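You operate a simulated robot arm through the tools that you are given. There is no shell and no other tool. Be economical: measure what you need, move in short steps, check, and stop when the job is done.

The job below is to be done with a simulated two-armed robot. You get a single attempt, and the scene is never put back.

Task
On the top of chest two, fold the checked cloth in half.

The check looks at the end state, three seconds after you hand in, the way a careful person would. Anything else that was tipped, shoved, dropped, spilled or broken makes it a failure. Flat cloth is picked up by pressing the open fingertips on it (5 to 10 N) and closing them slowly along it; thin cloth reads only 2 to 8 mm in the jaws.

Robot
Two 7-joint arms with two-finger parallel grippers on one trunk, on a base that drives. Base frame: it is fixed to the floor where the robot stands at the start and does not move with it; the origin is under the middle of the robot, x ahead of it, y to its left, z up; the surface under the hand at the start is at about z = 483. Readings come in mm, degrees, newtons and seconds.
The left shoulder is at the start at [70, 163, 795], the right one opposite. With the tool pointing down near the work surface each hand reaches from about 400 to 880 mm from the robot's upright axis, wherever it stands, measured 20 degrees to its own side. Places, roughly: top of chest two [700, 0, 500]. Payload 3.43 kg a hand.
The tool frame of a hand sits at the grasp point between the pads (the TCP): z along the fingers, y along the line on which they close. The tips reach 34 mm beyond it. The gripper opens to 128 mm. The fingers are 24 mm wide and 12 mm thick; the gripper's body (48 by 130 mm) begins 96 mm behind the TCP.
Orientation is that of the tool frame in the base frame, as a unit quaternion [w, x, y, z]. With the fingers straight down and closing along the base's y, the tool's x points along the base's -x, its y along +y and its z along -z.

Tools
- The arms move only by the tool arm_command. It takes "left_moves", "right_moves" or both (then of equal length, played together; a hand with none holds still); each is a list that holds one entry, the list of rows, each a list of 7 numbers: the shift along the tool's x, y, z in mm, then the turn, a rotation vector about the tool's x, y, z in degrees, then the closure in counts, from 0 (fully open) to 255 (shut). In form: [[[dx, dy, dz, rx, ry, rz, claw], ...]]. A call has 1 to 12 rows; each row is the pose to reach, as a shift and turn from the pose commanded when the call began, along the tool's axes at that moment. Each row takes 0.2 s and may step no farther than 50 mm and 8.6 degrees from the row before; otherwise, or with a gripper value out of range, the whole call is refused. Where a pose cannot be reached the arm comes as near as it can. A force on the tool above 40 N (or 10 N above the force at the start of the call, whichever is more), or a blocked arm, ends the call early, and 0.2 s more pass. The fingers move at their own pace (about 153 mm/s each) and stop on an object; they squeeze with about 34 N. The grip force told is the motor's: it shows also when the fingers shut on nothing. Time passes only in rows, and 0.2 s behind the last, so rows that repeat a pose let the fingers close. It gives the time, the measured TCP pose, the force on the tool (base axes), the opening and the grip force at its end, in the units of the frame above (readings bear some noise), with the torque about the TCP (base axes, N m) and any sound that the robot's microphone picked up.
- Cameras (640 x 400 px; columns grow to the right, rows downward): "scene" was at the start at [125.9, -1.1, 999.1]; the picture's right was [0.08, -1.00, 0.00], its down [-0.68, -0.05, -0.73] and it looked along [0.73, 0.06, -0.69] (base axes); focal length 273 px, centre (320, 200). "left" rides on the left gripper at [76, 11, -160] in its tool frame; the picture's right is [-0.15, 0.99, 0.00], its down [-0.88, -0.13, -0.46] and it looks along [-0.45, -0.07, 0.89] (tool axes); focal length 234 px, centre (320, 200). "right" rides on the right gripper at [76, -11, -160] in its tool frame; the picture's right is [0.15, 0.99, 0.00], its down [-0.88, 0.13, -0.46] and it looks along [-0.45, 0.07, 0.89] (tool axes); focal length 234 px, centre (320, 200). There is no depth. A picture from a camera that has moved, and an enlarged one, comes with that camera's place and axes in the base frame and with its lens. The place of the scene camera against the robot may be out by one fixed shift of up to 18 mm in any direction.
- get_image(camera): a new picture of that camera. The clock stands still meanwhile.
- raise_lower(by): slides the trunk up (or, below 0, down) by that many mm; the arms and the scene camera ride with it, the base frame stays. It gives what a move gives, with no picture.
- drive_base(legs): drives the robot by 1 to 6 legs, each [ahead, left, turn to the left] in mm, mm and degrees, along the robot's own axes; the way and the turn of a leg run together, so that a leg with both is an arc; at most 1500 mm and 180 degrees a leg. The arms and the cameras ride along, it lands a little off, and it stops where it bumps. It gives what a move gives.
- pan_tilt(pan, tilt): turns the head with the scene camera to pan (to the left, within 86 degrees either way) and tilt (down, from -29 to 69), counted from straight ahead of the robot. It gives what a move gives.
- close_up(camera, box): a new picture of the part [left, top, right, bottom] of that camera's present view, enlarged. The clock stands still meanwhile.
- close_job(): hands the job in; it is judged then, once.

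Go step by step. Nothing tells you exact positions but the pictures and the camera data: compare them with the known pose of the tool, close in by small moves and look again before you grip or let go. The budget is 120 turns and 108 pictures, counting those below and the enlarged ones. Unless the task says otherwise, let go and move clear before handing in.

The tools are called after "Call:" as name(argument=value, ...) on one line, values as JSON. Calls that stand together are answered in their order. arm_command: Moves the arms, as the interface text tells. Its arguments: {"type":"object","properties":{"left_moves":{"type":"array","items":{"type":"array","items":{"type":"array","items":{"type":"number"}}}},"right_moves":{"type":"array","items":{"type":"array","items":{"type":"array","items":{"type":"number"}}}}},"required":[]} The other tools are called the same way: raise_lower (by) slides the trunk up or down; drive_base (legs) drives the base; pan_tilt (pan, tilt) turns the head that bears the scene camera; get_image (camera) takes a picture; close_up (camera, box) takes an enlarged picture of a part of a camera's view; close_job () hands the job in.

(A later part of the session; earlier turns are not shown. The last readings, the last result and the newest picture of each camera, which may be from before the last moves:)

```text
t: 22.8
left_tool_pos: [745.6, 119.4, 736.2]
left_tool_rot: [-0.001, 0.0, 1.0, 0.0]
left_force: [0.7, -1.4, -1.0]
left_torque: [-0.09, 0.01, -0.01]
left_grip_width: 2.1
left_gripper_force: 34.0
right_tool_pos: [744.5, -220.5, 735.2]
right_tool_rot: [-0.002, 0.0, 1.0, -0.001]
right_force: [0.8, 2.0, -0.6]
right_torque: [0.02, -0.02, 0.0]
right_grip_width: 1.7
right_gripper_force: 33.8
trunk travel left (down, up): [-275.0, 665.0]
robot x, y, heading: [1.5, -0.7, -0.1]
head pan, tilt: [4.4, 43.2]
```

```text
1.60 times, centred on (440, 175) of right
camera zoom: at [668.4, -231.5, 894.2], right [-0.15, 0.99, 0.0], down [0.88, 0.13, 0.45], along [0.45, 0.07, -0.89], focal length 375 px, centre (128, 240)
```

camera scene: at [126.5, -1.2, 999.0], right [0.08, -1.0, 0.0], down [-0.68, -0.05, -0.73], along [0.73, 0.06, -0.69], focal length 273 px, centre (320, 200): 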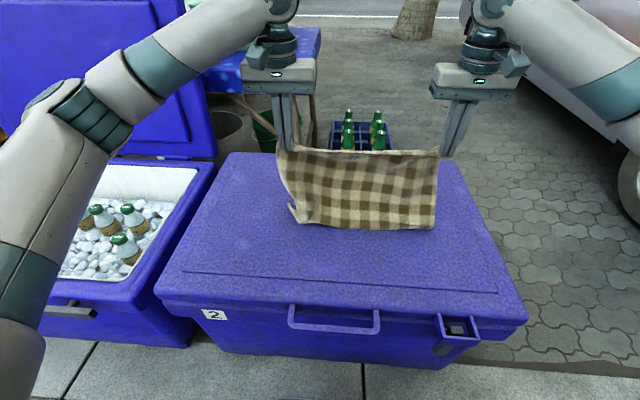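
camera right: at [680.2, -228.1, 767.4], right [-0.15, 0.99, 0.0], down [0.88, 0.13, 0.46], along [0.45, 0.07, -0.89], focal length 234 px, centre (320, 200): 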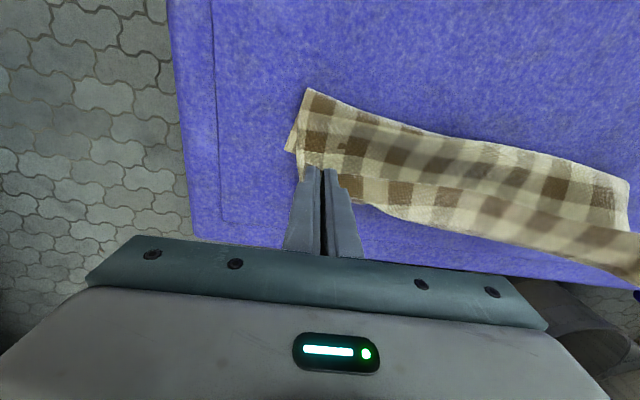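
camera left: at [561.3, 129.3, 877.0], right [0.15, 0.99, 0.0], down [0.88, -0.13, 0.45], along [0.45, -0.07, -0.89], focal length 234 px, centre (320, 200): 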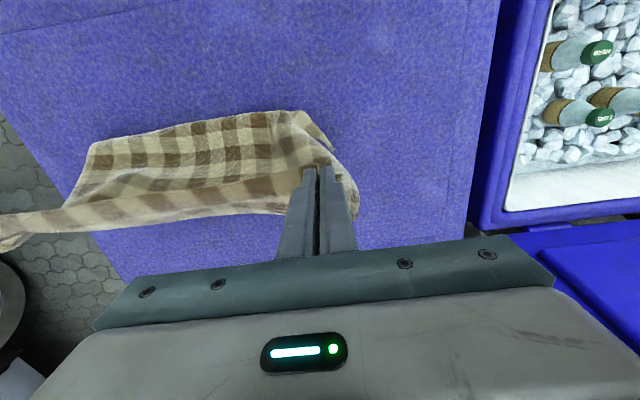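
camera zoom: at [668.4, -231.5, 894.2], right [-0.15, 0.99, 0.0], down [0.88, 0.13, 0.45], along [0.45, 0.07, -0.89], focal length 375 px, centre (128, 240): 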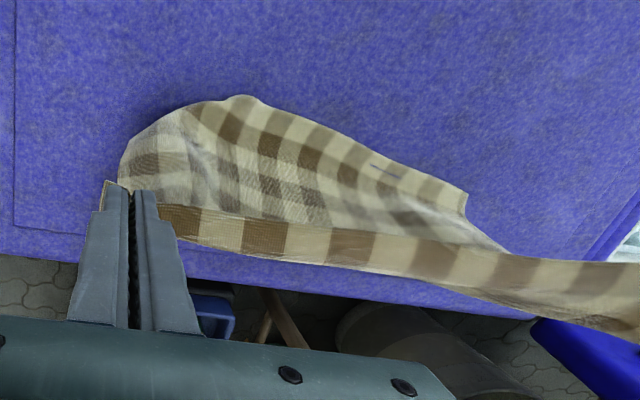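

The right free corner tucked this time because that side hangs lower. I'll lift and go back again, then approach with a shallow forward glide and the right hand a bit higher.

Call:
arm_command(left_moves=[[[5, 0, -30, 0, 0, 0, 255], [15, 0, -60, 0, 0, 0, 255], [30, 0, -90, 0, 0, 0, 255], [55, 0, -105, 0, 0, 0, 255], [85, 0, -105, 0, 0, 0, 255], [118, 0, -105, 0, 0, 0, 255], [152, 0, -105, 0, 0, 0, 255], [185, 0, -105, 0, 0, 0, 255], [215, 0, -105, 0, 0, 0, 255], [242, 0, -105, 0, 0, 0, 255], [258, 0, -105, 0, 0, 0, 255], [265, 0, -105, 0, 0, 0, 255]]], right_moves=[[[5, 0, -33, 0, 0, 0, 255], [15, 0, -66, 0, 0, 0, 255], [30, 0, -99, 0, 0, 0, 255], [55, 0, -117, 0, 0, 0, 255], [85, 0, -117, 0, 0, 0, 255], [118, 0, -117, 0, 0, 0, 255], [152, 0, -117, 0, 0, 0, 255], [185, 0, -117, 0, 0, 0, 255], [215, 0, -117, 0, 0, 0, 255], [242, 0, -117, 0, 0, 0, 255], [258, 0, -117, 0, 0, 0, 255], [265, 0, -117, 0, 0, 0, 255]]])

Call:
arm_command(left_moves=[[[0, 0, 12, 0, 0, 0, 255], [0, 0, 25, 0, 0, 0, 255], [0, 0, 38, 0, 0, 0, 255], [0, 0, 38, 0, 0, 0, 255], [0, 0, 38, 0, 0, 0, 255], [0, 0, 38, 0, 0, 0, 255]]], right_moves=[[[0, 0, 12, 0, 0, 0, 255], [0, 0, 25, 0, 0, 0, 255], [0, 0, 38, 0, 0, 0, 255], [0, 0, 38, 0, 0, 0, 255], [0, 0, 38, 0, 0, 0, 255], [0, 0, 38, 0, 0, 0, 255]]])

Call:
get_image(camera="scene")

Call:
get_image(camera="left")

Call:
get_image(camera="right")

```text
t: 25.4
left_tool_pos: [479.6, 118.9, 842.5]
left_tool_rot: [0.001, 0.001, 1.0, -0.001]
left_force: [0.7, -1.4, -0.2]
left_torque: [-0.06, -0.02, -0.02]
left_grip_width: 1.8
left_gripper_force: 34.2
right_tool_pos: [479.6, -220.5, 853.1]
right_tool_rot: [0.0, 0.0, 1.0, -0.001]
right_force: [-0.2, 1.5, -0.8]
right_torque: [0.04, 0.02, 0.04]
right_grip_width: 2.3
right_gripper_force: 33.8
trunk travel left (down, up): [-275.0, 665.0]
robot x, y, heading: [0.9, 1.7, 0.2]
head pan, tilt: [4.4, 43.2]
```

```text
t: 26.8
left_tool_pos: [480.2, 118.8, 804.0]
left_tool_rot: [0.0, 0.0, 1.0, 0.0]
left_force: [0.6, -2.2, -0.5]
left_torque: [-0.06, -0.02, 0.01]
left_grip_width: 1.8
left_gripper_force: 33.8
right_tool_pos: [478.6, -221.9, 815.1]
right_tool_rot: [0.0, 0.0, 1.0, -0.001]
right_force: [-0.1, 2.1, 0.1]
right_torque: [0.02, 0.01, 0.0]
right_grip_width: 2.4
right_gripper_force: 34.3
trunk travel left (down, up): [-275.0, 665.0]
robot x, y, heading: [2.8, 0.4, -0.0]
head pan, tilt: [4.4, 43.2]
```

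```text
71 pictures are left
camera scene: at [125.9, -1.1, 999.1], right [0.08, -1.0, 0.0], down [-0.68, -0.05, -0.73], along [0.73, 0.06, -0.69], focal length 273 px, centre (320, 200)
```

scene: 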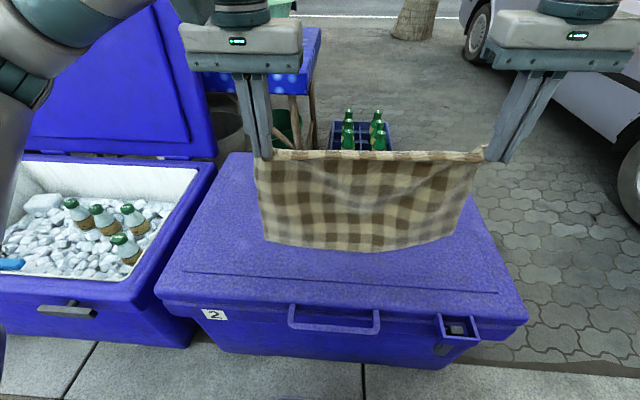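

```text
70 pictures are left
camera left: at [403.7, 131.2, 964.0], right [0.15, 0.99, 0.0], down [0.88, -0.13, 0.46], along [0.45, -0.07, -0.89], focal length 234 px, centre (320, 200)
```

left: 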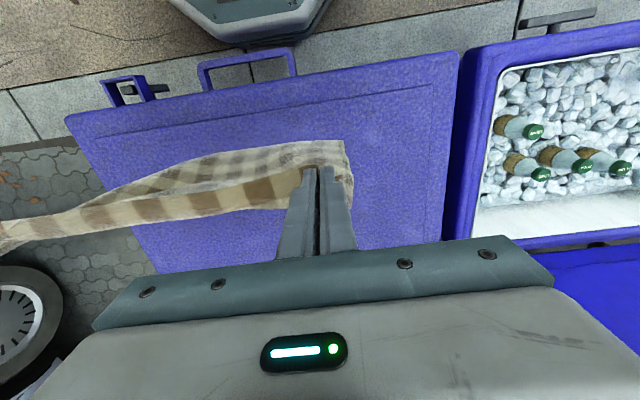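

```text
69 pictures are left
camera right: at [403.2, -232.0, 974.0], right [-0.15, 0.99, 0.0], down [0.88, 0.13, 0.46], along [0.45, 0.07, -0.89], focal length 234 px, centre (320, 200)
```

right: 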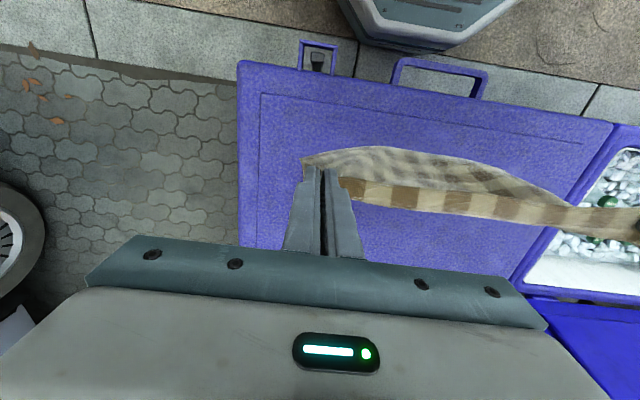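

Both free corners hang clear with the middle lowest, about 20 to 30 mm above the lid. I'll start the shallow forward glide now.

Call:
arm_command(left_moves=[[[-20, 0, 8, 0, 0, 0, 255], [-50, 0, 16, 0, 0, 0, 255], [-80, 0, 23, 0, 0, 0, 255], [-110, 0, 30, 0, 0, 0, 255], [-140, 0, 37, 0, 0, 0, 255], [-170, 0, 44, 0, 0, 0, 255]]], right_moves=[[[-20, 0, 8, 0, 0, 0, 255], [-50, 0, 16, 0, 0, 0, 255], [-80, 0, 23, 0, 0, 0, 255], [-110, 0, 30, 0, 0, 0, 255], [-140, 0, 37, 0, 0, 0, 255], [-170, 0, 44, 0, 0, 0, 255]]])

Call:
close_up(camera="scene", box=[240, 110, 480, 260])

Call:
close_up(camera="right", box=[240, 50, 640, 300])

```text
t: 28.2
left_tool_pos: [651.1, 119.7, 759.0]
left_tool_rot: [-0.001, 0.0, 1.0, 0.0]
left_force: [0.5, -3.5, -0.4]
left_torque: [-0.06, 0.03, -0.01]
left_grip_width: 2.0
left_gripper_force: 33.8
right_tool_pos: [650.2, -221.2, 769.8]
right_tool_rot: [-0.001, 0.0, 1.0, 0.0]
right_force: [-0.1, 2.9, -0.1]
right_torque: [0.07, 0.0, 0.04]
right_grip_width: 2.3
right_gripper_force: 34.1
trunk travel left (down, up): [-275.0, 665.0]
robot x, y, heading: [1.1, -3.2, -0.2]
head pan, tilt: [4.4, 43.2]
```

```text
2.67 times, centred on (360, 185) of scene
camera zoom: at [126.7, -1.2, 998.9], right [0.08, -1.0, 0.0], down [-0.68, -0.05, -0.73], along [0.73, 0.06, -0.69], focal length 729 px, centre (213, 240)
```

zoom: 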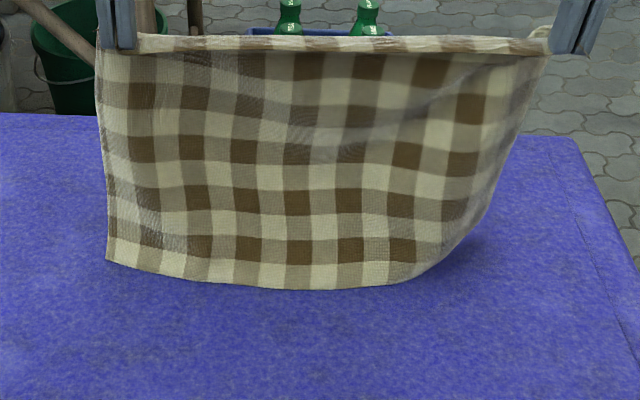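

```text
1.60 times, centred on (440, 175) of right
camera zoom: at [574.6, -232.7, 929.5], right [-0.15, 0.99, 0.0], down [0.88, 0.13, 0.45], along [0.45, 0.07, -0.89], focal length 375 px, centre (128, 240)
```

zoom: 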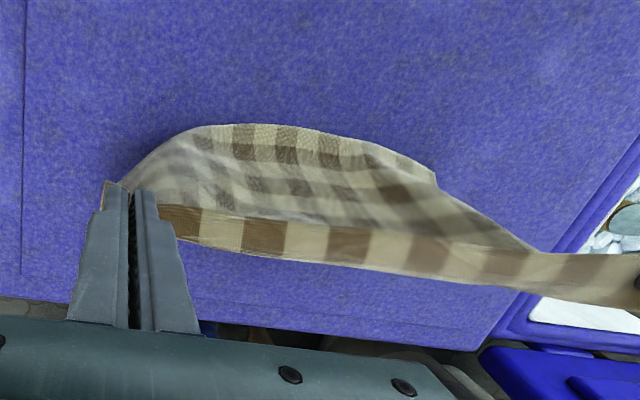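

The right corner keeps swinging to the far side. I'll lift, go back and yaw the right hand about 30° so its outer flap turns toward the robot.

Call:
arm_command(left_moves=[[[5, 0, -30, 0, 0, 0, 255], [15, 0, -60, 0, 0, 0, 255], [40, 0, -70, 0, 0, 0, 255], [70, 0, -70, 0, 0, 0, 255], [100, 0, -70, 0, 0, 0, 255], [130, 0, -70, 0, 0, 0, 255], [155, 0, -65, 0, 0, 0, 255], [165, 0, -60, 0, 0, 0, 255], [165, 0, -56, 0, 0, 0, 255], [165, 0, -56, 0, 0, 0, 255], [165, 0, -56, 0, 0, 0, 255], [165, 0, -56, 0, 0, 0, 255]]], right_moves=[[[5, 0, -30, 0, 0, 0, 255], [15, 0, -60, 0, 0, 0, 255], [40, 0, -70, 0, 0, 6, 255], [70, 0, -70, 0, 0, 12, 255], [100, 0, -70, 0, 0, 18, 255], [130, 0, -70, 0, 0, 24, 255], [155, 0, -65, 0, 0, 30, 255], [165, 0, -60, 0, 0, 30, 255], [165, 0, -56, 0, 0, 30, 255], [165, 0, -56, 0, 0, 30, 255], [165, 0, -56, 0, 0, 30, 255], [165, 0, -56, 0, 0, 30, 255]]])

Call:
get_image(camera="scene")

Call:
get_image(camera="right")

```text
t: 30.8
left_tool_pos: [483.1, 118.9, 816.0]
left_tool_rot: [0.0, -0.001, 1.0, 0.0]
left_force: [1.9, -17.7, -0.1]
left_torque: [-0.57, -0.05, -0.02]
left_grip_width: 1.6
left_gripper_force: 34.0
right_tool_pos: [484.2, -221.4, 826.7]
right_tool_rot: [0.0, 0.259, 0.966, 0.0]
right_force: [-1.0, 17.6, 0.0]
right_torque: [0.58, 0.11, 0.51]
right_grip_width: 2.5
right_gripper_force: 34.0
trunk travel left (down, up): [-275.0, 665.0]
robot x, y, heading: [-4.0, -3.4, -0.2]
head pan, tilt: [4.4, 43.2]
```

```text
66 pictures are left
camera scene: at [125.9, -1.1, 999.1], right [0.08, -1.0, 0.0], down [-0.68, -0.05, -0.73], along [0.73, 0.06, -0.69], focal length 273 px, centre (320, 200)
```

scene: 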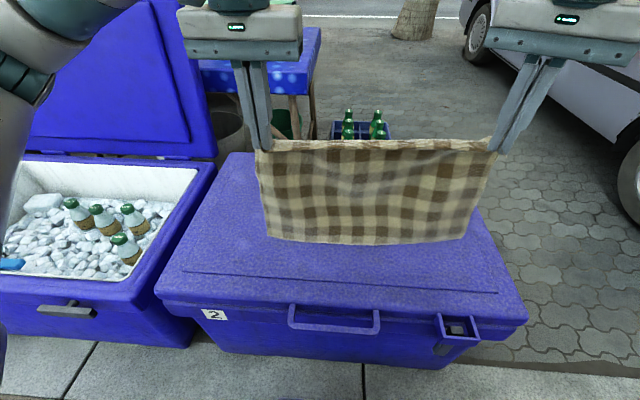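

```text
65 pictures are left
camera right: at [412.5, -192.1, 985.9], right [0.37, 0.93, 0.0], down [0.83, -0.33, 0.46], along [0.42, -0.17, -0.89], focal length 234 px, centre (320, 200)
```

right: 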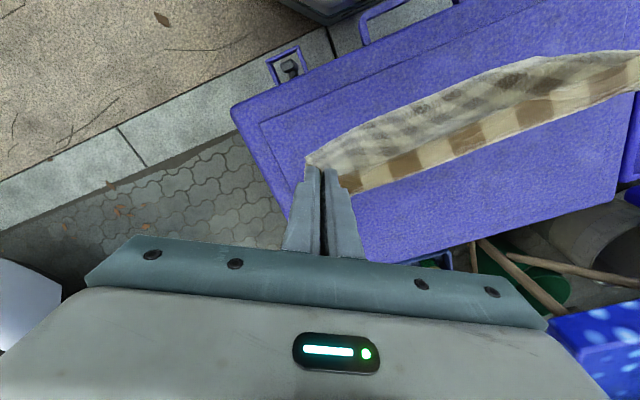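

That straightened the right side, so the cloth now hangs as a plane. I'll relax the tension and repeat the glide.

Call:
arm_command(left_moves=[[[-20, -2, 14, 0, 0, 0, 255], [-50, -3, 26, 0, 0, 0, 255], [-80, -3, 36, 0, 0, 0, 255], [-110, -3, 44, 0, 0, 0, 255], [-140, -3, 51, 0, 0, 0, 255], [-170, -3, 58, 0, 0, 0, 255]]], right_moves=[[[-16.3, 11.7, 14, 0, 0, 0, 255], [-41.8, 27.6, 26, 0, 0, 0, 255], [-67.8, 42.6, 36, 0, 0, 0, 255], [-93.8, 57.6, 44, 0, 0, 0, 255], [-119.7, 72.6, 51, 0, 0, 0, 255], [-145.7, 87.6, 58, 0, 0, 0, 255]]])

Call:
close_up(camera="scene", box=[240, 110, 480, 260])

Call:
get_image(camera="right")

Call:
get_image(camera="left")

```text
t: 32.2
left_tool_pos: [656.3, 115.7, 757.3]
left_tool_rot: [-0.001, 0.0, 1.0, 0.0]
left_force: [0.0, -7.8, -0.4]
left_torque: [-0.28, 0.01, 0.0]
left_grip_width: 1.9
left_gripper_force: 34.1
right_tool_pos: [654.5, -217.4, 768.4]
right_tool_rot: [0.0, 0.258, 0.966, -0.001]
right_force: [-1.5, 8.5, 0.2]
right_torque: [0.26, 0.06, 0.22]
right_grip_width: 2.6
right_gripper_force: 34.0
trunk travel left (down, up): [-275.0, 665.0]
robot x, y, heading: [1.6, 0.6, 0.2]
head pan, tilt: [4.4, 43.2]
```

```text
2.67 times, centred on (360, 185) of scene
camera zoom: at [126.7, -1.2, 998.9], right [0.08, -1.0, 0.0], down [-0.68, -0.05, -0.73], along [0.73, 0.06, -0.69], focal length 729 px, centre (213, 240)
```

zoom: 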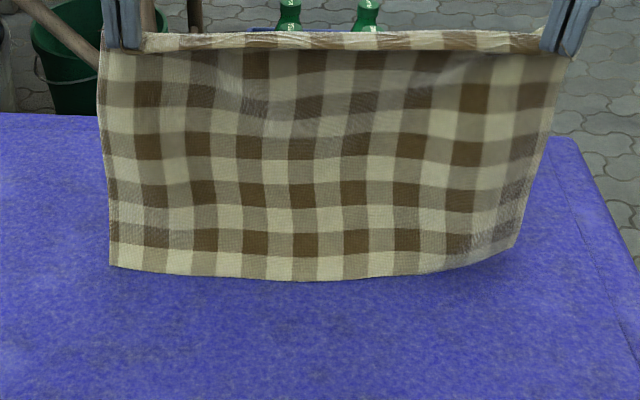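

```text
63 pictures are left
camera right: at [583.7, -188.3, 927.1], right [0.37, 0.93, 0.0], down [0.83, -0.33, 0.46], along [0.42, -0.17, -0.89], focal length 234 px, centre (320, 200)
```

right: 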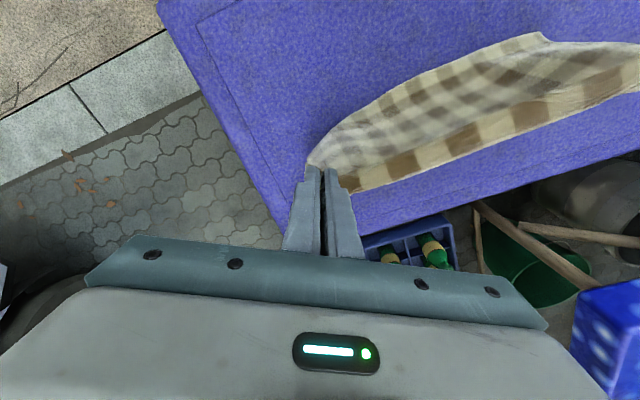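

```text
62 pictures are left
camera left: at [580.8, 128.7, 917.9], right [0.15, 0.99, 0.0], down [0.88, -0.13, 0.45], along [0.45, -0.07, -0.89], focal length 234 px, centre (320, 200)
```

left: 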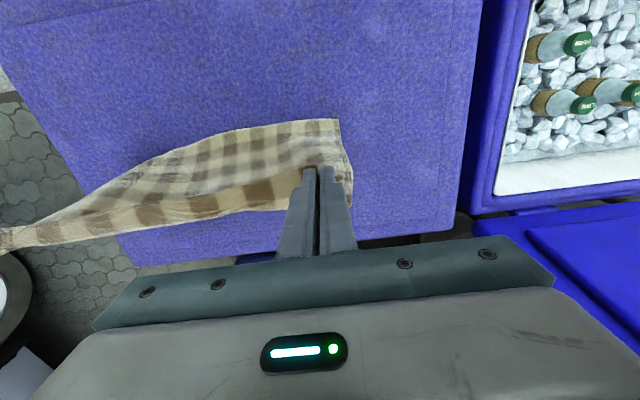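

The free edge is now laid toward me on the left and middle, with the right corner just off the lid. I'll continue forward with a slow descent.

Call:
arm_command(left_moves=[[[-20, -1, 5, 0, 0, 0, 255], [-40, -1, 11, 0, 0, 0, 255], [-60, -1, 19, 0, 0, 0, 255], [-75, -1, 28, 0, 0, 0, 255]]], right_moves=[[[-16.8, 11, 5, 0, 0, 0, 255], [-34, 21, 11, 0, 0, 0, 255], [-51.5, 31, 19, 0, 0, 0, 255], [-64.5, 38.5, 28, 0, 0, 0, 255]]])

Call:
close_up(camera="scene", box=[240, 110, 480, 260])

Call:
get_image(camera="right")

Call:
get_image(camera="left")

```text
t: 33.2
left_tool_pos: [731.6, 116.2, 728.3]
left_tool_rot: [-0.001, 0.001, 1.0, 0.0]
left_force: [0.2, -6.6, -0.6]
left_torque: [-0.22, -0.02, -0.02]
left_grip_width: 1.8
left_gripper_force: 34.3
right_tool_pos: [729.7, -215.9, 740.2]
right_tool_rot: [0.0, 0.258, 0.966, -0.001]
right_force: [-1.0, 6.2, 0.0]
right_torque: [0.24, 0.06, 0.19]
right_grip_width: 2.5
right_gripper_force: 34.0
trunk travel left (down, up): [-275.0, 665.0]
robot x, y, heading: [-1.4, 2.1, 0.0]
head pan, tilt: [4.4, 43.2]
```

```text
2.67 times, centred on (360, 185) of scene
camera zoom: at [126.5, -1.1, 999.0], right [0.08, -1.0, 0.0], down [-0.68, -0.05, -0.73], along [0.73, 0.06, -0.69], focal length 729 px, centre (213, 240)
```

zoom: 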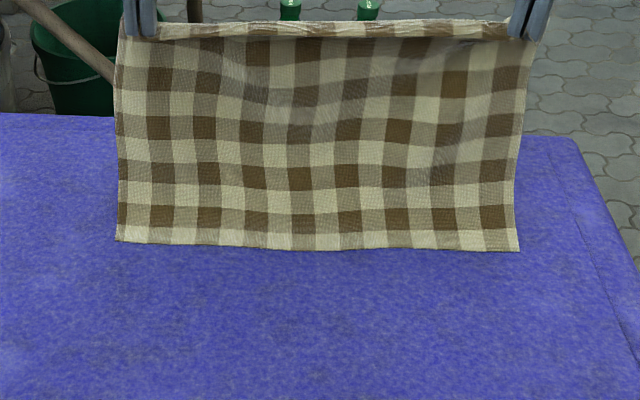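

```text
60 pictures are left
camera right: at [658.3, -188.0, 899.8], right [0.37, 0.93, 0.0], down [0.83, -0.33, 0.46], along [0.42, -0.17, -0.89], focal length 234 px, centre (320, 200)
```

right: 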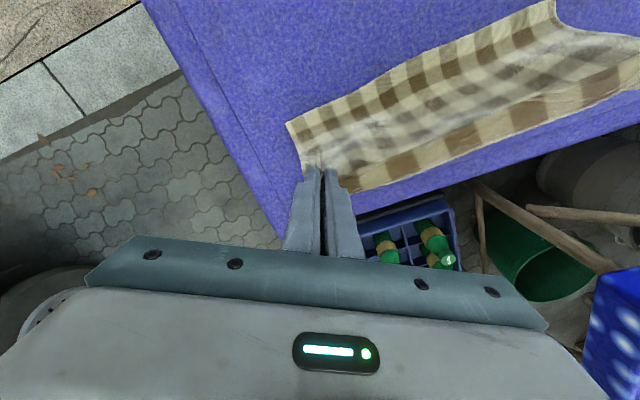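

```text
59 pictures are left
camera left: at [654.9, 127.8, 890.0], right [0.15, 0.99, 0.0], down [0.88, -0.13, 0.45], along [0.45, -0.07, -0.89], focal length 234 px, centre (320, 200)
```

left: 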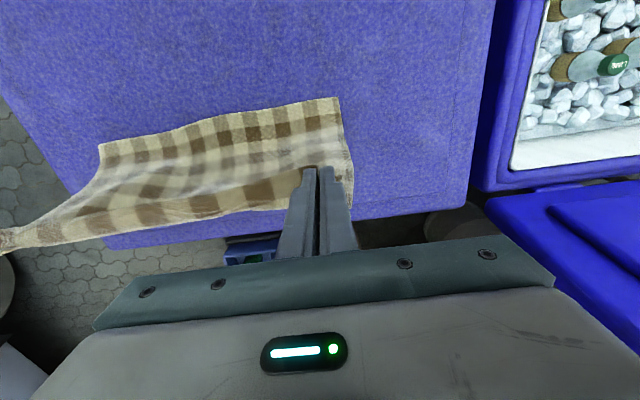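

The free edge is now straight, flat and trailing, at x≈680 to 690. Next I'll continue forward and down to lay the rest of the lower half.

Call:
arm_command(left_moves=[[[-20, 0, 16, 0, 0, 0, 255], [-38, 0, 32, 0, 0, 0, 255], [-54, 0, 48, 0, 0, 0, 255], [-68, 0, 64, 0, 0, 0, 255], [-78, 0, 76, 0, 0, 0, 255], [-84, 0, 84, 0, 0, 0, 255]]], right_moves=[[[-17.3, 10, 18, 0, 0, 0, 255], [-32.9, 19, 36, 0, 0, 0, 255], [-46.8, 27, 54, 0, 0, 0, 255], [-58.9, 34, 72, 0, 0, 0, 255], [-67.5, 39, 86, 0, 0, 0, 255], [-72.7, 42, 95, 0, 0, 0, 255]]])

Call:
close_up(camera="scene", box=[240, 110, 480, 260])

Call:
get_image(camera="left")

Call:
get_image(camera="right")

```text
t: 34.6
left_tool_pos: [813.7, 116.0, 645.1]
left_tool_rot: [-0.002, 0.0, 1.0, 0.001]
left_force: [-0.5, -6.3, -1.1]
left_torque: [-0.18, 0.0, -0.01]
left_grip_width: 2.0
left_gripper_force: 33.7
right_tool_pos: [812.3, -217.3, 645.9]
right_tool_rot: [0.0, 0.258, 0.966, 0.0]
right_force: [0.0, 6.2, 0.1]
right_torque: [0.17, 0.02, 0.18]
right_grip_width: 2.4
right_gripper_force: 33.9
trunk travel left (down, up): [-275.0, 665.0]
robot x, y, heading: [0.6, 3.4, 0.0]
head pan, tilt: [4.4, 43.2]
```

```text
2.67 times, centred on (360, 185) of scene
camera zoom: at [126.2, -1.2, 999.0], right [0.08, -1.0, 0.0], down [-0.68, -0.05, -0.73], along [0.73, 0.06, -0.69], focal length 729 px, centre (213, 240)
```

zoom: 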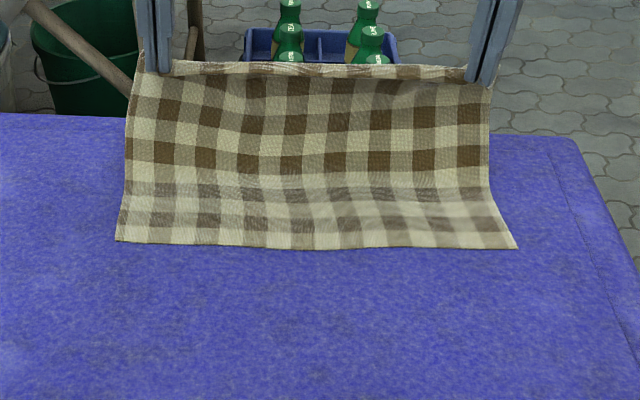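

```text
57 pictures are left
camera left: at [737.9, 127.5, 805.3], right [0.15, 0.99, 0.0], down [0.88, -0.13, 0.45], along [0.45, -0.07, -0.89], focal length 234 px, centre (320, 200)
```

left: 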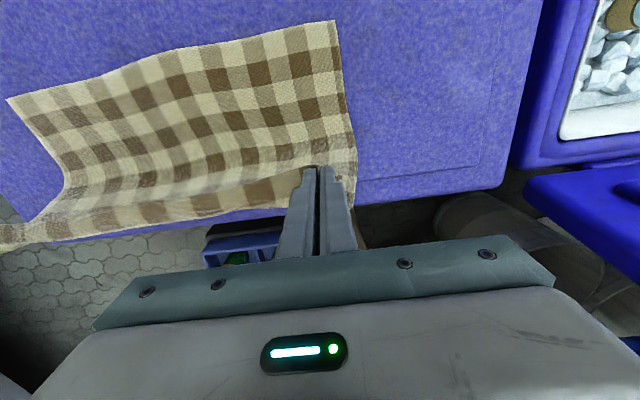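

```text
56 pictures are left
camera right: at [741.7, -187.9, 805.4], right [0.37, 0.93, 0.0], down [0.83, -0.33, 0.46], along [0.42, -0.17, -0.89], focal length 234 px, centre (320, 200)
```

right: 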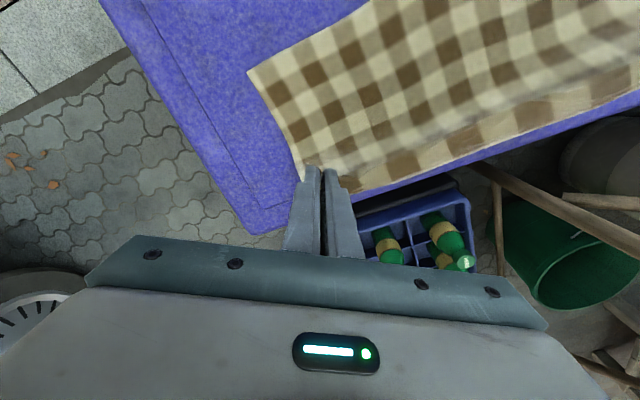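

The lower half now lies flat, with its free edge from about (681, 152) to (698, -268), and the hands are above the fold line. I'll arc back toward me and down, unwinding the right yaw, and stop about 40 mm high to check.

Call:
arm_command(left_moves=[[[18.9, 0, 1.5, 0, 0, 0, 255], [37.4, -1, 6.1, 0, 0, 0, 255], [54.9, -1, 13.6, 0, 0, 0, 255], [71.1, -1, 23.9, 0, 0, 0, 255], [85.5, -2, 36.6, 0, 0, 0, 255], [97.9, -2, 51.5, 0, 0, 0, 255], [107.8, -2, 68.3, 0, 0, 0, 255], [115, -2, 86.4, 0, 0, 0, 255]]], right_moves=[[[13.9, -8.9, 1.5, 0, 0, -3.7, 255], [27.7, -17.6, 6.1, 0, 0, -7.5, 255], [40.6, -25.9, 13.6, 0, 0, -11.2, 255], [52.6, -33.6, 23.9, 0, 0, -15, 255], [63.1, -40.5, 36.6, 0, 0, -18.7, 255], [72.2, -46.5, 51.5, 0, 0, -22.5, 255], [79.3, -51.4, 68.3, 0, 0, -26.2, 255], [84.5, -55.2, 86.4, 0, 0, -30, 255]]])

Call:
close_up(camera="scene", box=[240, 110, 480, 260])

Call:
get_image(camera="left")

Call:
get_image(camera="right")

```text
t: 36.4
left_tool_pos: [698.2, 112.3, 559.3]
left_tool_rot: [-0.001, 0.0, 1.0, 0.001]
left_force: [0.5, -0.1, -0.1]
left_torque: [0.01, 0.02, -0.01]
left_grip_width: 1.6
left_gripper_force: 33.9
right_tool_pos: [712.1, -220.5, 560.1]
right_tool_rot: [-0.001, -0.001, 1.0, 0.0]
right_force: [0.2, -0.5, -0.2]
right_torque: [-0.01, 0.05, -0.02]
right_grip_width: 1.9
right_gripper_force: 33.6
trunk travel left (down, up): [-275.0, 665.0]
robot x, y, heading: [0.2, -0.3, -0.3]
head pan, tilt: [4.4, 43.2]
```

```text
2.67 times, centred on (360, 185) of scene
camera zoom: at [126.2, -1.2, 999.1], right [0.08, -1.0, 0.0], down [-0.68, -0.05, -0.73], along [0.73, 0.06, -0.69], focal length 729 px, centre (213, 240)
```

zoom: 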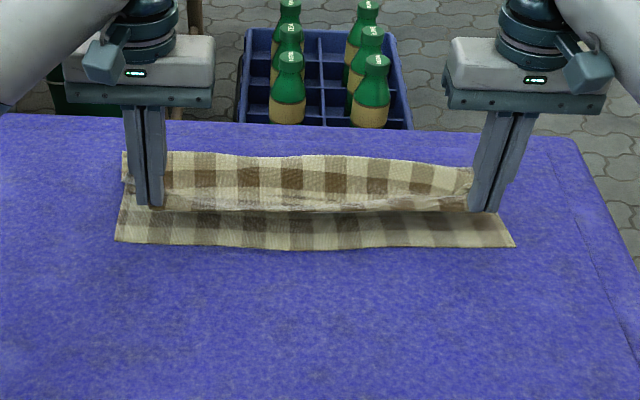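

```text
54 pictures are left
camera left: at [622.9, 125.3, 719.7], right [0.15, 0.99, 0.0], down [0.88, -0.13, 0.45], along [0.45, -0.07, -0.89], focal length 234 px, centre (320, 200)
```

left: 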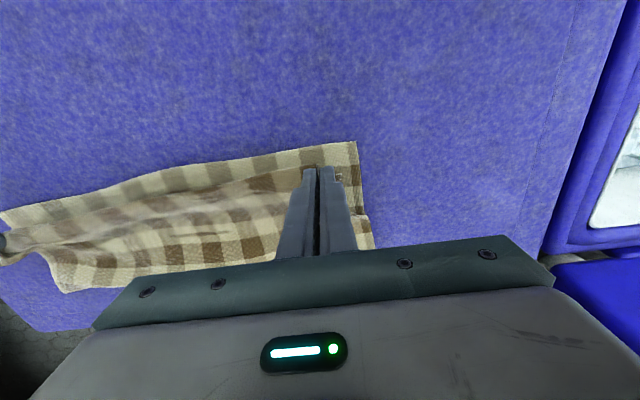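

```text
53 pictures are left
camera right: at [636.5, -232.6, 719.2], right [-0.15, 0.99, 0.0], down [0.88, 0.13, 0.46], along [0.45, 0.07, -0.89], focal length 234 px, centre (320, 200)
```

right: 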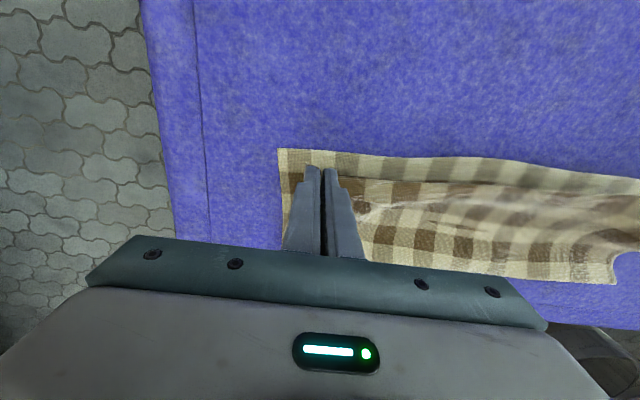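

The fold has come over correctly with the hem facing me, and the held edge is right above the free edge, which stayed put. I'll lower straight down.

Call:
arm_command(left_moves=[[[1, 0, 12, 0, 0, 0, 255], [2, 1, 24, 0, 0, 0, 255], [3, 1, 33, 0, 0, 0, 255], [3, 1, 38, 0, 0, 0, 255], [3, 1, 38, 0, 0, 0, 255]]], right_moves=[[[1, -1, 12, 0, 0, 0, 255], [1, -2, 24, 0, 0, 0, 255], [2, -3, 33, 0, 0, 0, 255], [2, -3, 38, 0, 0, 0, 255], [2, -3, 38, 0, 0, 0, 255]]])

Call:
close_up(camera="scene", box=[240, 110, 480, 260])

Call:
get_image(camera="left")

Call:
get_image(camera="right")

```text
t: 37.6
left_tool_pos: [695.7, 114.8, 521.6]
left_tool_rot: [0.0, 0.0, 1.0, 0.0]
left_force: [-0.3, -2.1, -0.2]
left_torque: [-0.02, -0.04, 0.04]
left_grip_width: 2.0
left_gripper_force: 33.8
right_tool_pos: [711.0, -226.1, 522.2]
right_tool_rot: [0.0, -0.001, 1.0, 0.0]
right_force: [-0.2, 1.6, 1.8]
right_torque: [0.05, -0.01, 0.01]
right_grip_width: 2.1
right_gripper_force: 34.0
trunk travel left (down, up): [-275.0, 665.0]
robot x, y, heading: [2.2, -0.1, 0.0]
head pan, tilt: [4.4, 43.2]
```

```text
2.67 times, centred on (360, 185) of scene
camera zoom: at [125.8, -1.1, 999.1], right [0.08, -1.0, 0.0], down [-0.68, -0.05, -0.73], along [0.73, 0.06, -0.69], focal length 729 px, centre (213, 240)
```

zoom: 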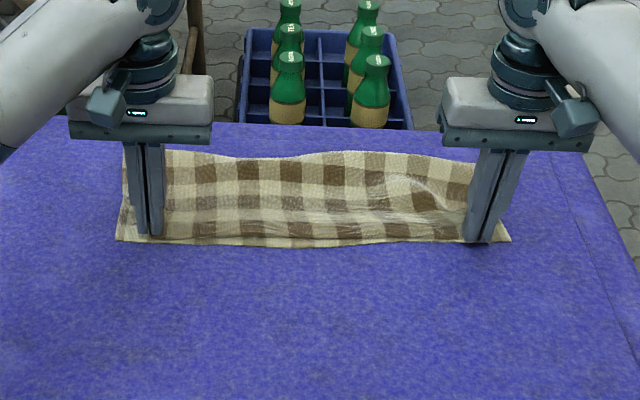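

```text
51 pictures are left
camera left: at [619.7, 126.8, 682.1], right [0.15, 0.99, 0.0], down [0.88, -0.13, 0.46], along [0.45, -0.07, -0.89], focal length 234 px, centre (320, 200)
```

left: 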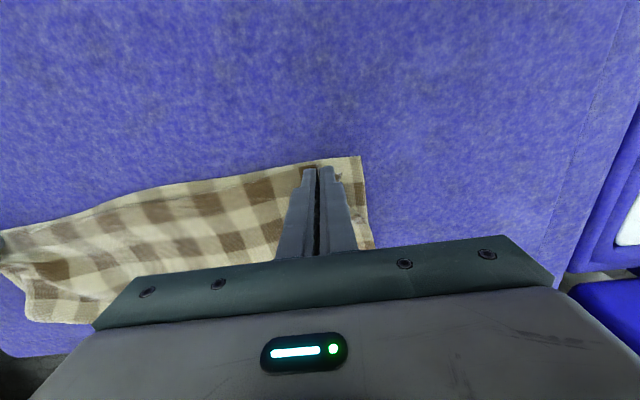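

```text
50 pictures are left
camera right: at [634.9, -235.7, 680.9], right [-0.15, 0.99, 0.0], down [0.88, 0.13, 0.46], along [0.45, 0.07, -0.89], focal length 234 px, centre (320, 200)
```

right: 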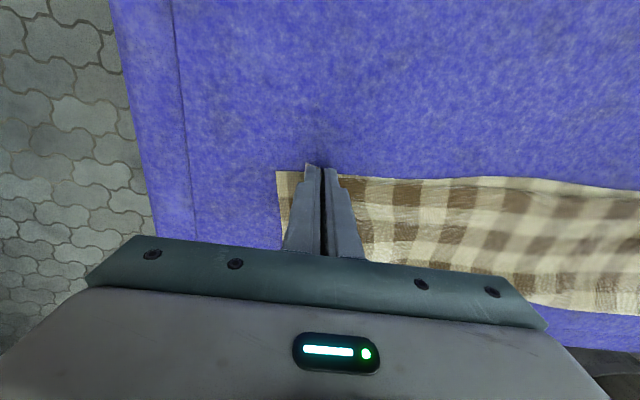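

The held edge lies on the free edge on both sides. I'll open slowly and then lift straight up.

Call:
arm_command(left_moves=[[[0, 0, 0, 0, 0, 0, 245], [0, 0, 0, 0, 0, 0, 225], [0, 0, 0, 0, 0, 0, 200], [0, 0, 0, 0, 0, 0, 175], [0, 0, 0, 0, 0, 0, 165], [0, 0, -6, 0, 0, 0, 165], [0, 0, -20, 0, 0, 0, 165], [0, 0, -45, 0, 0, 0, 165], [0, 0, -80, 0, 0, 0, 165], [0, 0, -120, 0, 0, 0, 165]]], right_moves=[[[0, 0, 0, 0, 0, 0, 245], [0, 0, 0, 0, 0, 0, 225], [0, 0, 0, 0, 0, 0, 200], [0, 0, 0, 0, 0, 0, 175], [0, 0, 0, 0, 0, 0, 165], [0, 0, -6, 0, 0, 0, 165], [0, 0, -20, 0, 0, 0, 165], [0, 0, -45, 0, 0, 0, 165], [0, 0, -80, 0, 0, 0, 165], [0, 0, -120, 0, 0, 0, 165]]])

Call:
close_up(camera="scene", box=[240, 110, 480, 260])

Call:
get_image(camera="left")

Call:
get_image(camera="right")

```text
t: 39.8
left_tool_pos: [694.9, 113.9, 643.8]
left_tool_rot: [-0.001, 0.0, 1.0, 0.0]
left_force: [0.0, -0.7, -0.6]
left_torque: [0.0, -0.05, 0.01]
left_grip_width: 29.4
left_gripper_force: 0.2
right_tool_pos: [711.0, -224.5, 643.4]
right_tool_rot: [-0.001, 0.0, 1.0, 0.0]
right_force: [-0.6, -0.4, -0.4]
right_torque: [-0.02, -0.03, -0.04]
right_grip_width: 45.1
right_gripper_force: 0.1
trunk travel left (down, up): [-275.0, 665.0]
robot x, y, heading: [-2.0, -0.5, -0.1]
head pan, tilt: [4.4, 43.2]
```

```text
2.67 times, centred on (360, 185) of scene
camera zoom: at [125.1, -1.0, 999.1], right [0.08, -1.0, 0.0], down [-0.68, -0.05, -0.73], along [0.73, 0.06, -0.68], focal length 729 px, centre (213, 240)
```

zoom: 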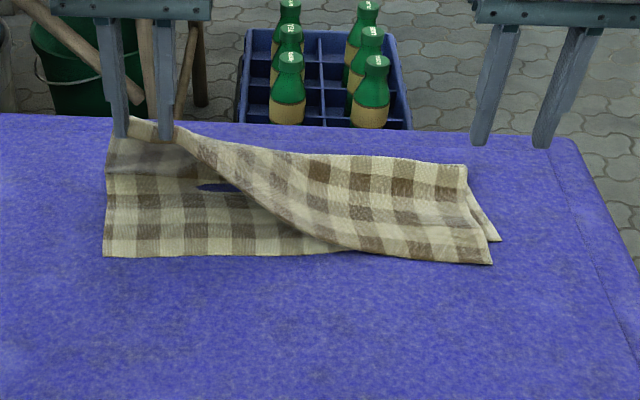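

```text
48 pictures are left
camera left: at [619.0, 125.9, 803.7], right [0.15, 0.99, 0.0], down [0.88, -0.13, 0.46], along [0.45, -0.07, -0.89], focal length 234 px, centre (320, 200)
```

left: 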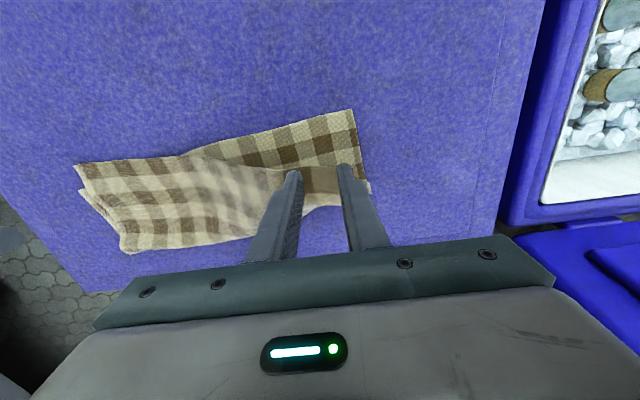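

```text
47 pictures are left
camera right: at [634.0, -236.3, 801.5], right [-0.15, 0.99, 0.0], down [0.88, 0.13, 0.46], along [0.45, 0.07, -0.89], focal length 234 px, centre (320, 200)
```

right: 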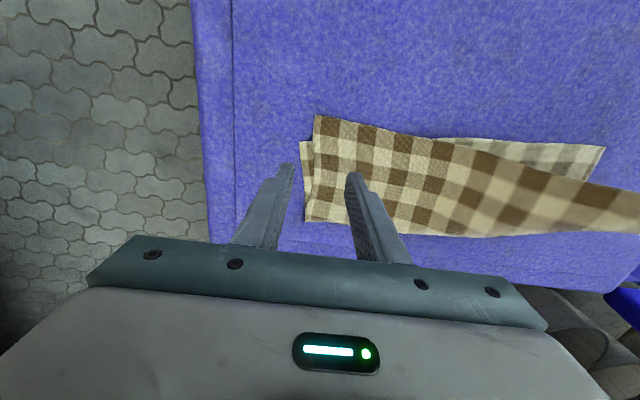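

The right hand let go, but cloth is still clinging across the left fingers (29 mm), and that corner was lifted. I'll lower it back to its place and open wider there.

Call:
arm_command(left_moves=[[[0, 0, 25, 0, 0, 0, 165], [0, 0, 50, 0, 0, 0, 165], [0, 0, 75, 0, 0, 0, 165], [0, 0, 100, 0, 0, 0, 165], [0, 0, 115, 0, 0, 0, 165], [0, 0, 120, 0, 0, 0, 165], [0, 0, 120, 0, 0, 0, 165]]])

Call:
close_up(camera="scene", box=[240, 110, 480, 260])

Call:
close_up(camera="left", box=[200, 100, 440, 250])

```text
t: 41.4
left_tool_pos: [694.8, 114.1, 521.7]
left_tool_rot: [0.0, 0.0, 1.0, 0.0]
left_force: [1.0, 0.1, -0.1]
left_torque: [0.01, 0.01, 0.01]
left_grip_width: 29.9
left_gripper_force: 0.0
right_tool_pos: [710.7, -226.4, 641.5]
right_tool_rot: [0.0, 0.0, 1.0, 0.0]
right_force: [-0.6, 0.2, 0.5]
right_torque: [-0.04, 0.0, 0.0]
right_grip_width: 45.3
right_gripper_force: 0.0
trunk travel left (down, up): [-275.0, 665.0]
robot x, y, heading: [2.3, 2.1, -0.2]
head pan, tilt: [4.4, 43.2]
```

```text
2.67 times, centred on (360, 185) of scene
camera zoom: at [126.0, -1.1, 999.1], right [0.08, -1.0, 0.0], down [-0.68, -0.05, -0.73], along [0.73, 0.06, -0.69], focal length 729 px, centre (213, 240)
```

zoom: 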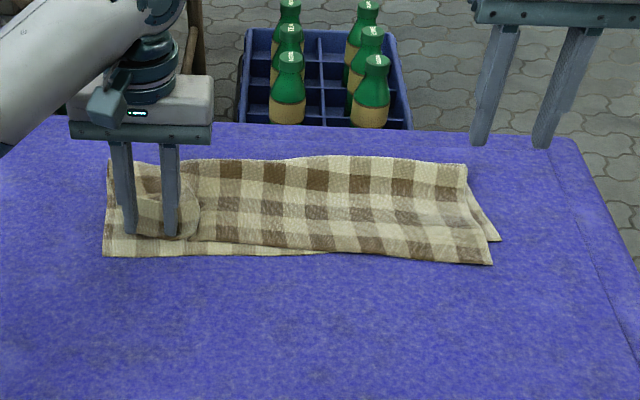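

```text
2.67 times, centred on (320, 175) of left
camera zoom: at [619.6, 126.3, 682.0], right [0.15, 0.99, 0.0], down [0.88, -0.13, 0.46], along [0.45, -0.07, -0.89], focal length 624 px, centre (320, 267)
```

zoom: 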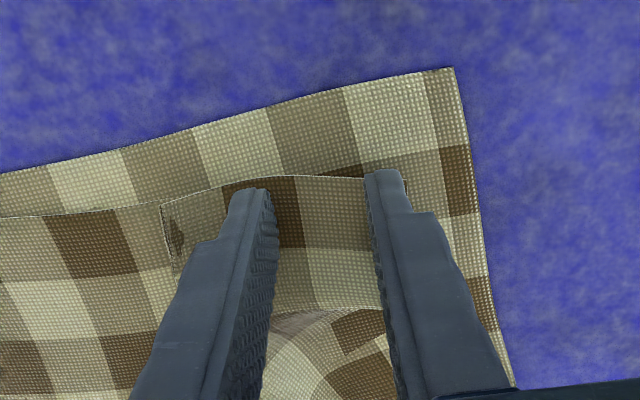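

The cloth seems stretched over the left fingers. I'll close them slightly to remove that tension, lift slowly and look.

Call:
arm_command(left_moves=[[[0, 0, 0, 0, 0, 0, 205], [0, 0, 0, 0, 0, 0, 212], [0, 0, 0, 0, 0, 0, 212], [0, 0, -5, 0, 0, 0, 212], [0, 0, -12, 0, 0, 0, 212], [0, 0, -22, 0, 0, 0, 212], [0, 0, -35, 0, 0, 0, 212], [0, 0, -35, 0, 0, 0, 212]]])

Call:
get_image(camera="left")

Call:
close_up(camera="scene", box=[240, 110, 480, 260])

```text
t: 43.2
left_tool_pos: [696.1, 114.2, 557.7]
left_tool_rot: [0.0, 0.0, 1.0, 0.0]
left_force: [0.5, -0.7, -0.5]
left_torque: [0.01, 0.01, -0.03]
left_grip_width: 21.9
left_gripper_force: 0.0
right_tool_pos: [710.7, -225.5, 641.3]
right_tool_rot: [0.001, 0.0, 1.0, -0.001]
right_force: [-0.2, 0.1, 0.0]
right_torque: [0.01, 0.01, -0.03]
right_grip_width: 45.5
right_gripper_force: 0.0
trunk travel left (down, up): [-275.0, 665.0]
robot x, y, heading: [-1.3, 0.8, -0.0]
head pan, tilt: [4.4, 43.2]
```

```text
44 pictures are left
camera left: at [620.0, 126.3, 717.2], right [0.15, 0.99, 0.0], down [0.88, -0.13, 0.46], along [0.45, -0.07, -0.89], focal length 234 px, centre (320, 200)
```

left: 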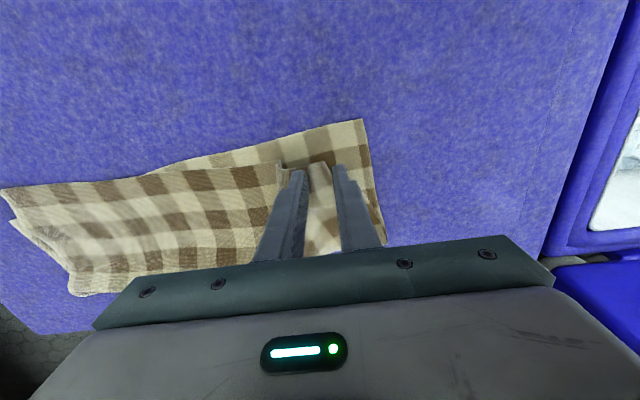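

```text
2.67 times, centred on (360, 185) of scene
camera zoom: at [126.0, -1.2, 999.1], right [0.08, -1.0, 0.0], down [-0.68, -0.05, -0.73], along [0.73, 0.06, -0.69], focal length 729 px, centre (213, 240)
```

zoom: 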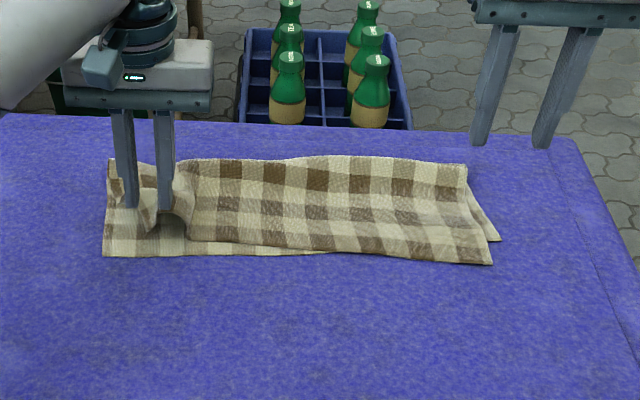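

Cloth still clings to both left fingertips. I'll use that to move the corner back and outward over the lower layer's corner, set it down and then open wide.

Call:
arm_command(left_moves=[[[12, 5, 5, 0, 0, 0, 212], [24, 10, 12, 0, 0, 0, 205], [24, 10, 22, 0, 0, 0, 195], [24, 10, 32, 0, 0, 0, 195], [24, 10, 36, 0, 0, 0, 170], [24, 10, 36, 0, 0, 0, 140], [24, 10, 36, 0, 0, 0, 100], [24, 10, 36, 0, 0, 0, 60], [24, 10, 36, 0, 0, 0, 60]]])

Call:
get_image(camera="left")

Call:
close_up(camera="scene", box=[240, 110, 480, 260])

```text
t: 45.2
left_tool_pos: [671.6, 125.4, 520.9]
left_tool_rot: [0.0, 0.0, 1.0, 0.0]
left_force: [-0.1, 0.3, 0.1]
left_torque: [-0.01, 0.02, 0.02]
left_grip_width: 98.2
left_gripper_force: 0.0
right_tool_pos: [711.4, -225.2, 641.8]
right_tool_rot: [0.0, 0.0, 1.0, 0.0]
right_force: [0.8, 0.3, -0.1]
right_torque: [0.02, -0.05, 0.0]
right_grip_width: 45.5
right_gripper_force: 0.0
trunk travel left (down, up): [-275.0, 665.0]
robot x, y, heading: [0.7, 0.0, 0.2]
head pan, tilt: [4.4, 43.2]
```

```text
42 pictures are left
camera left: at [595.8, 136.3, 680.9], right [0.15, 0.99, 0.0], down [0.88, -0.13, 0.46], along [0.45, -0.07, -0.89], focal length 234 px, centre (320, 200)
```

left: 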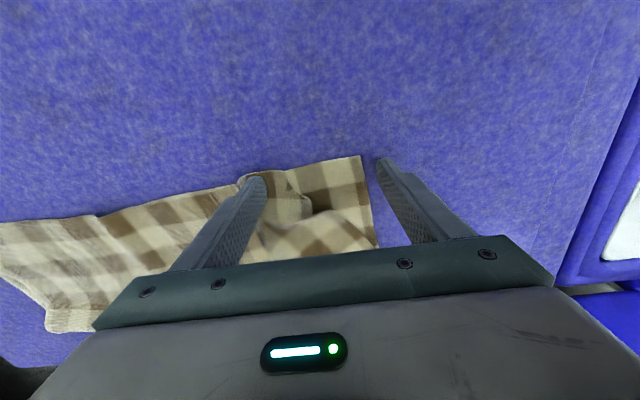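

```text
2.67 times, centred on (360, 185) of scene
camera zoom: at [126.0, -1.1, 999.1], right [0.08, -1.0, 0.0], down [-0.68, -0.05, -0.73], along [0.73, 0.06, -0.69], focal length 729 px, centre (213, 240)
```

zoom: 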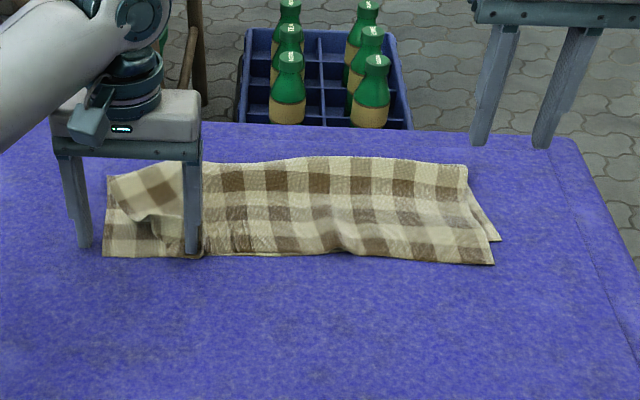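

Call:
arm_command(left_moves=[[[0, 0, -5, 0, 0, 0, 60], [0, 0, -12, 0, 0, 0, 60], [0, 0, -24, 0, 0, 0, 60], [0, 0, -40, 0, 0, 0, 60], [0, 0, -70, 0, 0, 0, 60], [20, 0, -110, 0, 0, 0, 60]]])

Call:
get_image(camera="left")

Call:
close_up(camera="scene", box=[240, 110, 480, 260])

```text
t: 46.6
left_tool_pos: [651.0, 124.0, 632.6]
left_tool_rot: [0.001, 0.0, 1.0, 0.0]
left_force: [-0.1, 0.9, -0.9]
left_torque: [0.02, -0.02, 0.02]
left_grip_width: 97.8
left_gripper_force: 0.1
right_tool_pos: [710.2, -225.4, 641.1]
right_tool_rot: [0.0, 0.0, 1.0, 0.0]
right_force: [0.5, 0.3, 0.4]
right_torque: [0.02, -0.04, -0.01]
right_grip_width: 45.4
right_gripper_force: 0.2
trunk travel left (down, up): [-275.0, 665.0]
robot x, y, heading: [1.6, 0.7, -0.3]
head pan, tilt: [4.4, 43.2]
```

```text
40 pictures are left
camera left: at [575.3, 135.8, 792.1], right [0.15, 0.99, 0.0], down [0.88, -0.13, 0.46], along [0.45, -0.07, -0.89], focal length 234 px, centre (320, 200)
```

left: 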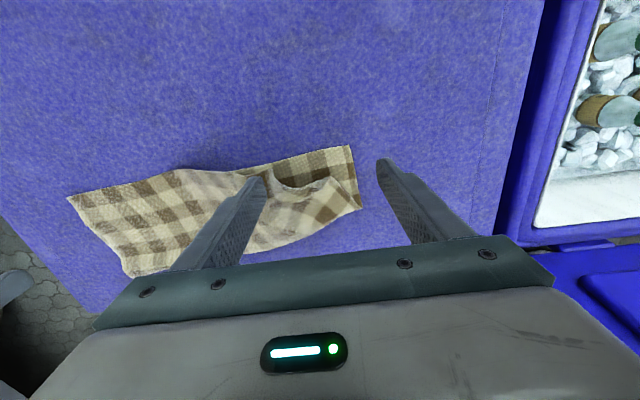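

```text
2.67 times, centred on (360, 185) of scene
camera zoom: at [125.4, -1.2, 999.1], right [0.08, -1.0, 0.0], down [-0.68, -0.05, -0.73], along [0.73, 0.06, -0.68], focal length 729 px, centre (213, 240)
```

zoom: 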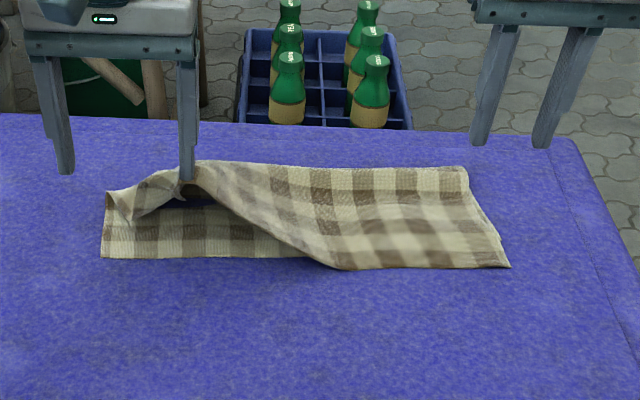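

Call:
close_up(camera="left", box=[200, 120, 400, 245])

Call:
close_up(camera="scene", box=[270, 150, 350, 200])

```text
3.20 times, centred on (300, 182) of left
camera zoom: at [575.3, 135.8, 792.1], right [0.15, 0.99, 0.0], down [0.88, -0.13, 0.46], along [0.45, -0.07, -0.89], focal length 749 px, centre (384, 256)
```

zoom: 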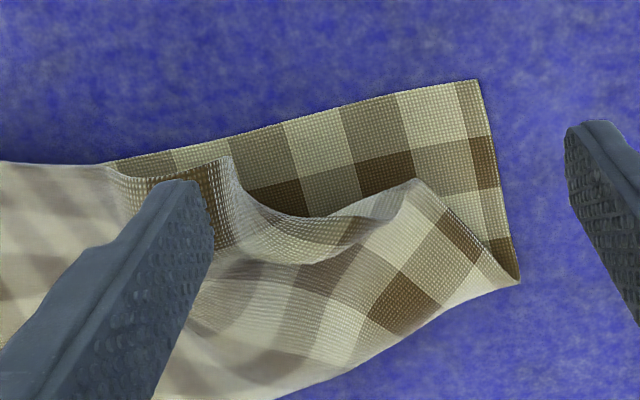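

```text
8.00 times, centred on (310, 175) of scene
camera zoom: at [125.4, -1.2, 999.1], right [0.08, -1.0, 0.0], down [-0.68, -0.05, -0.73], along [0.73, 0.06, -0.68], focal length 2188 px, centre (400, 400)
```

zoom: 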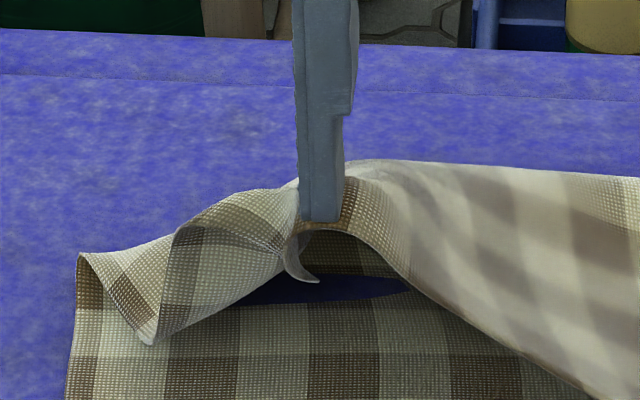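

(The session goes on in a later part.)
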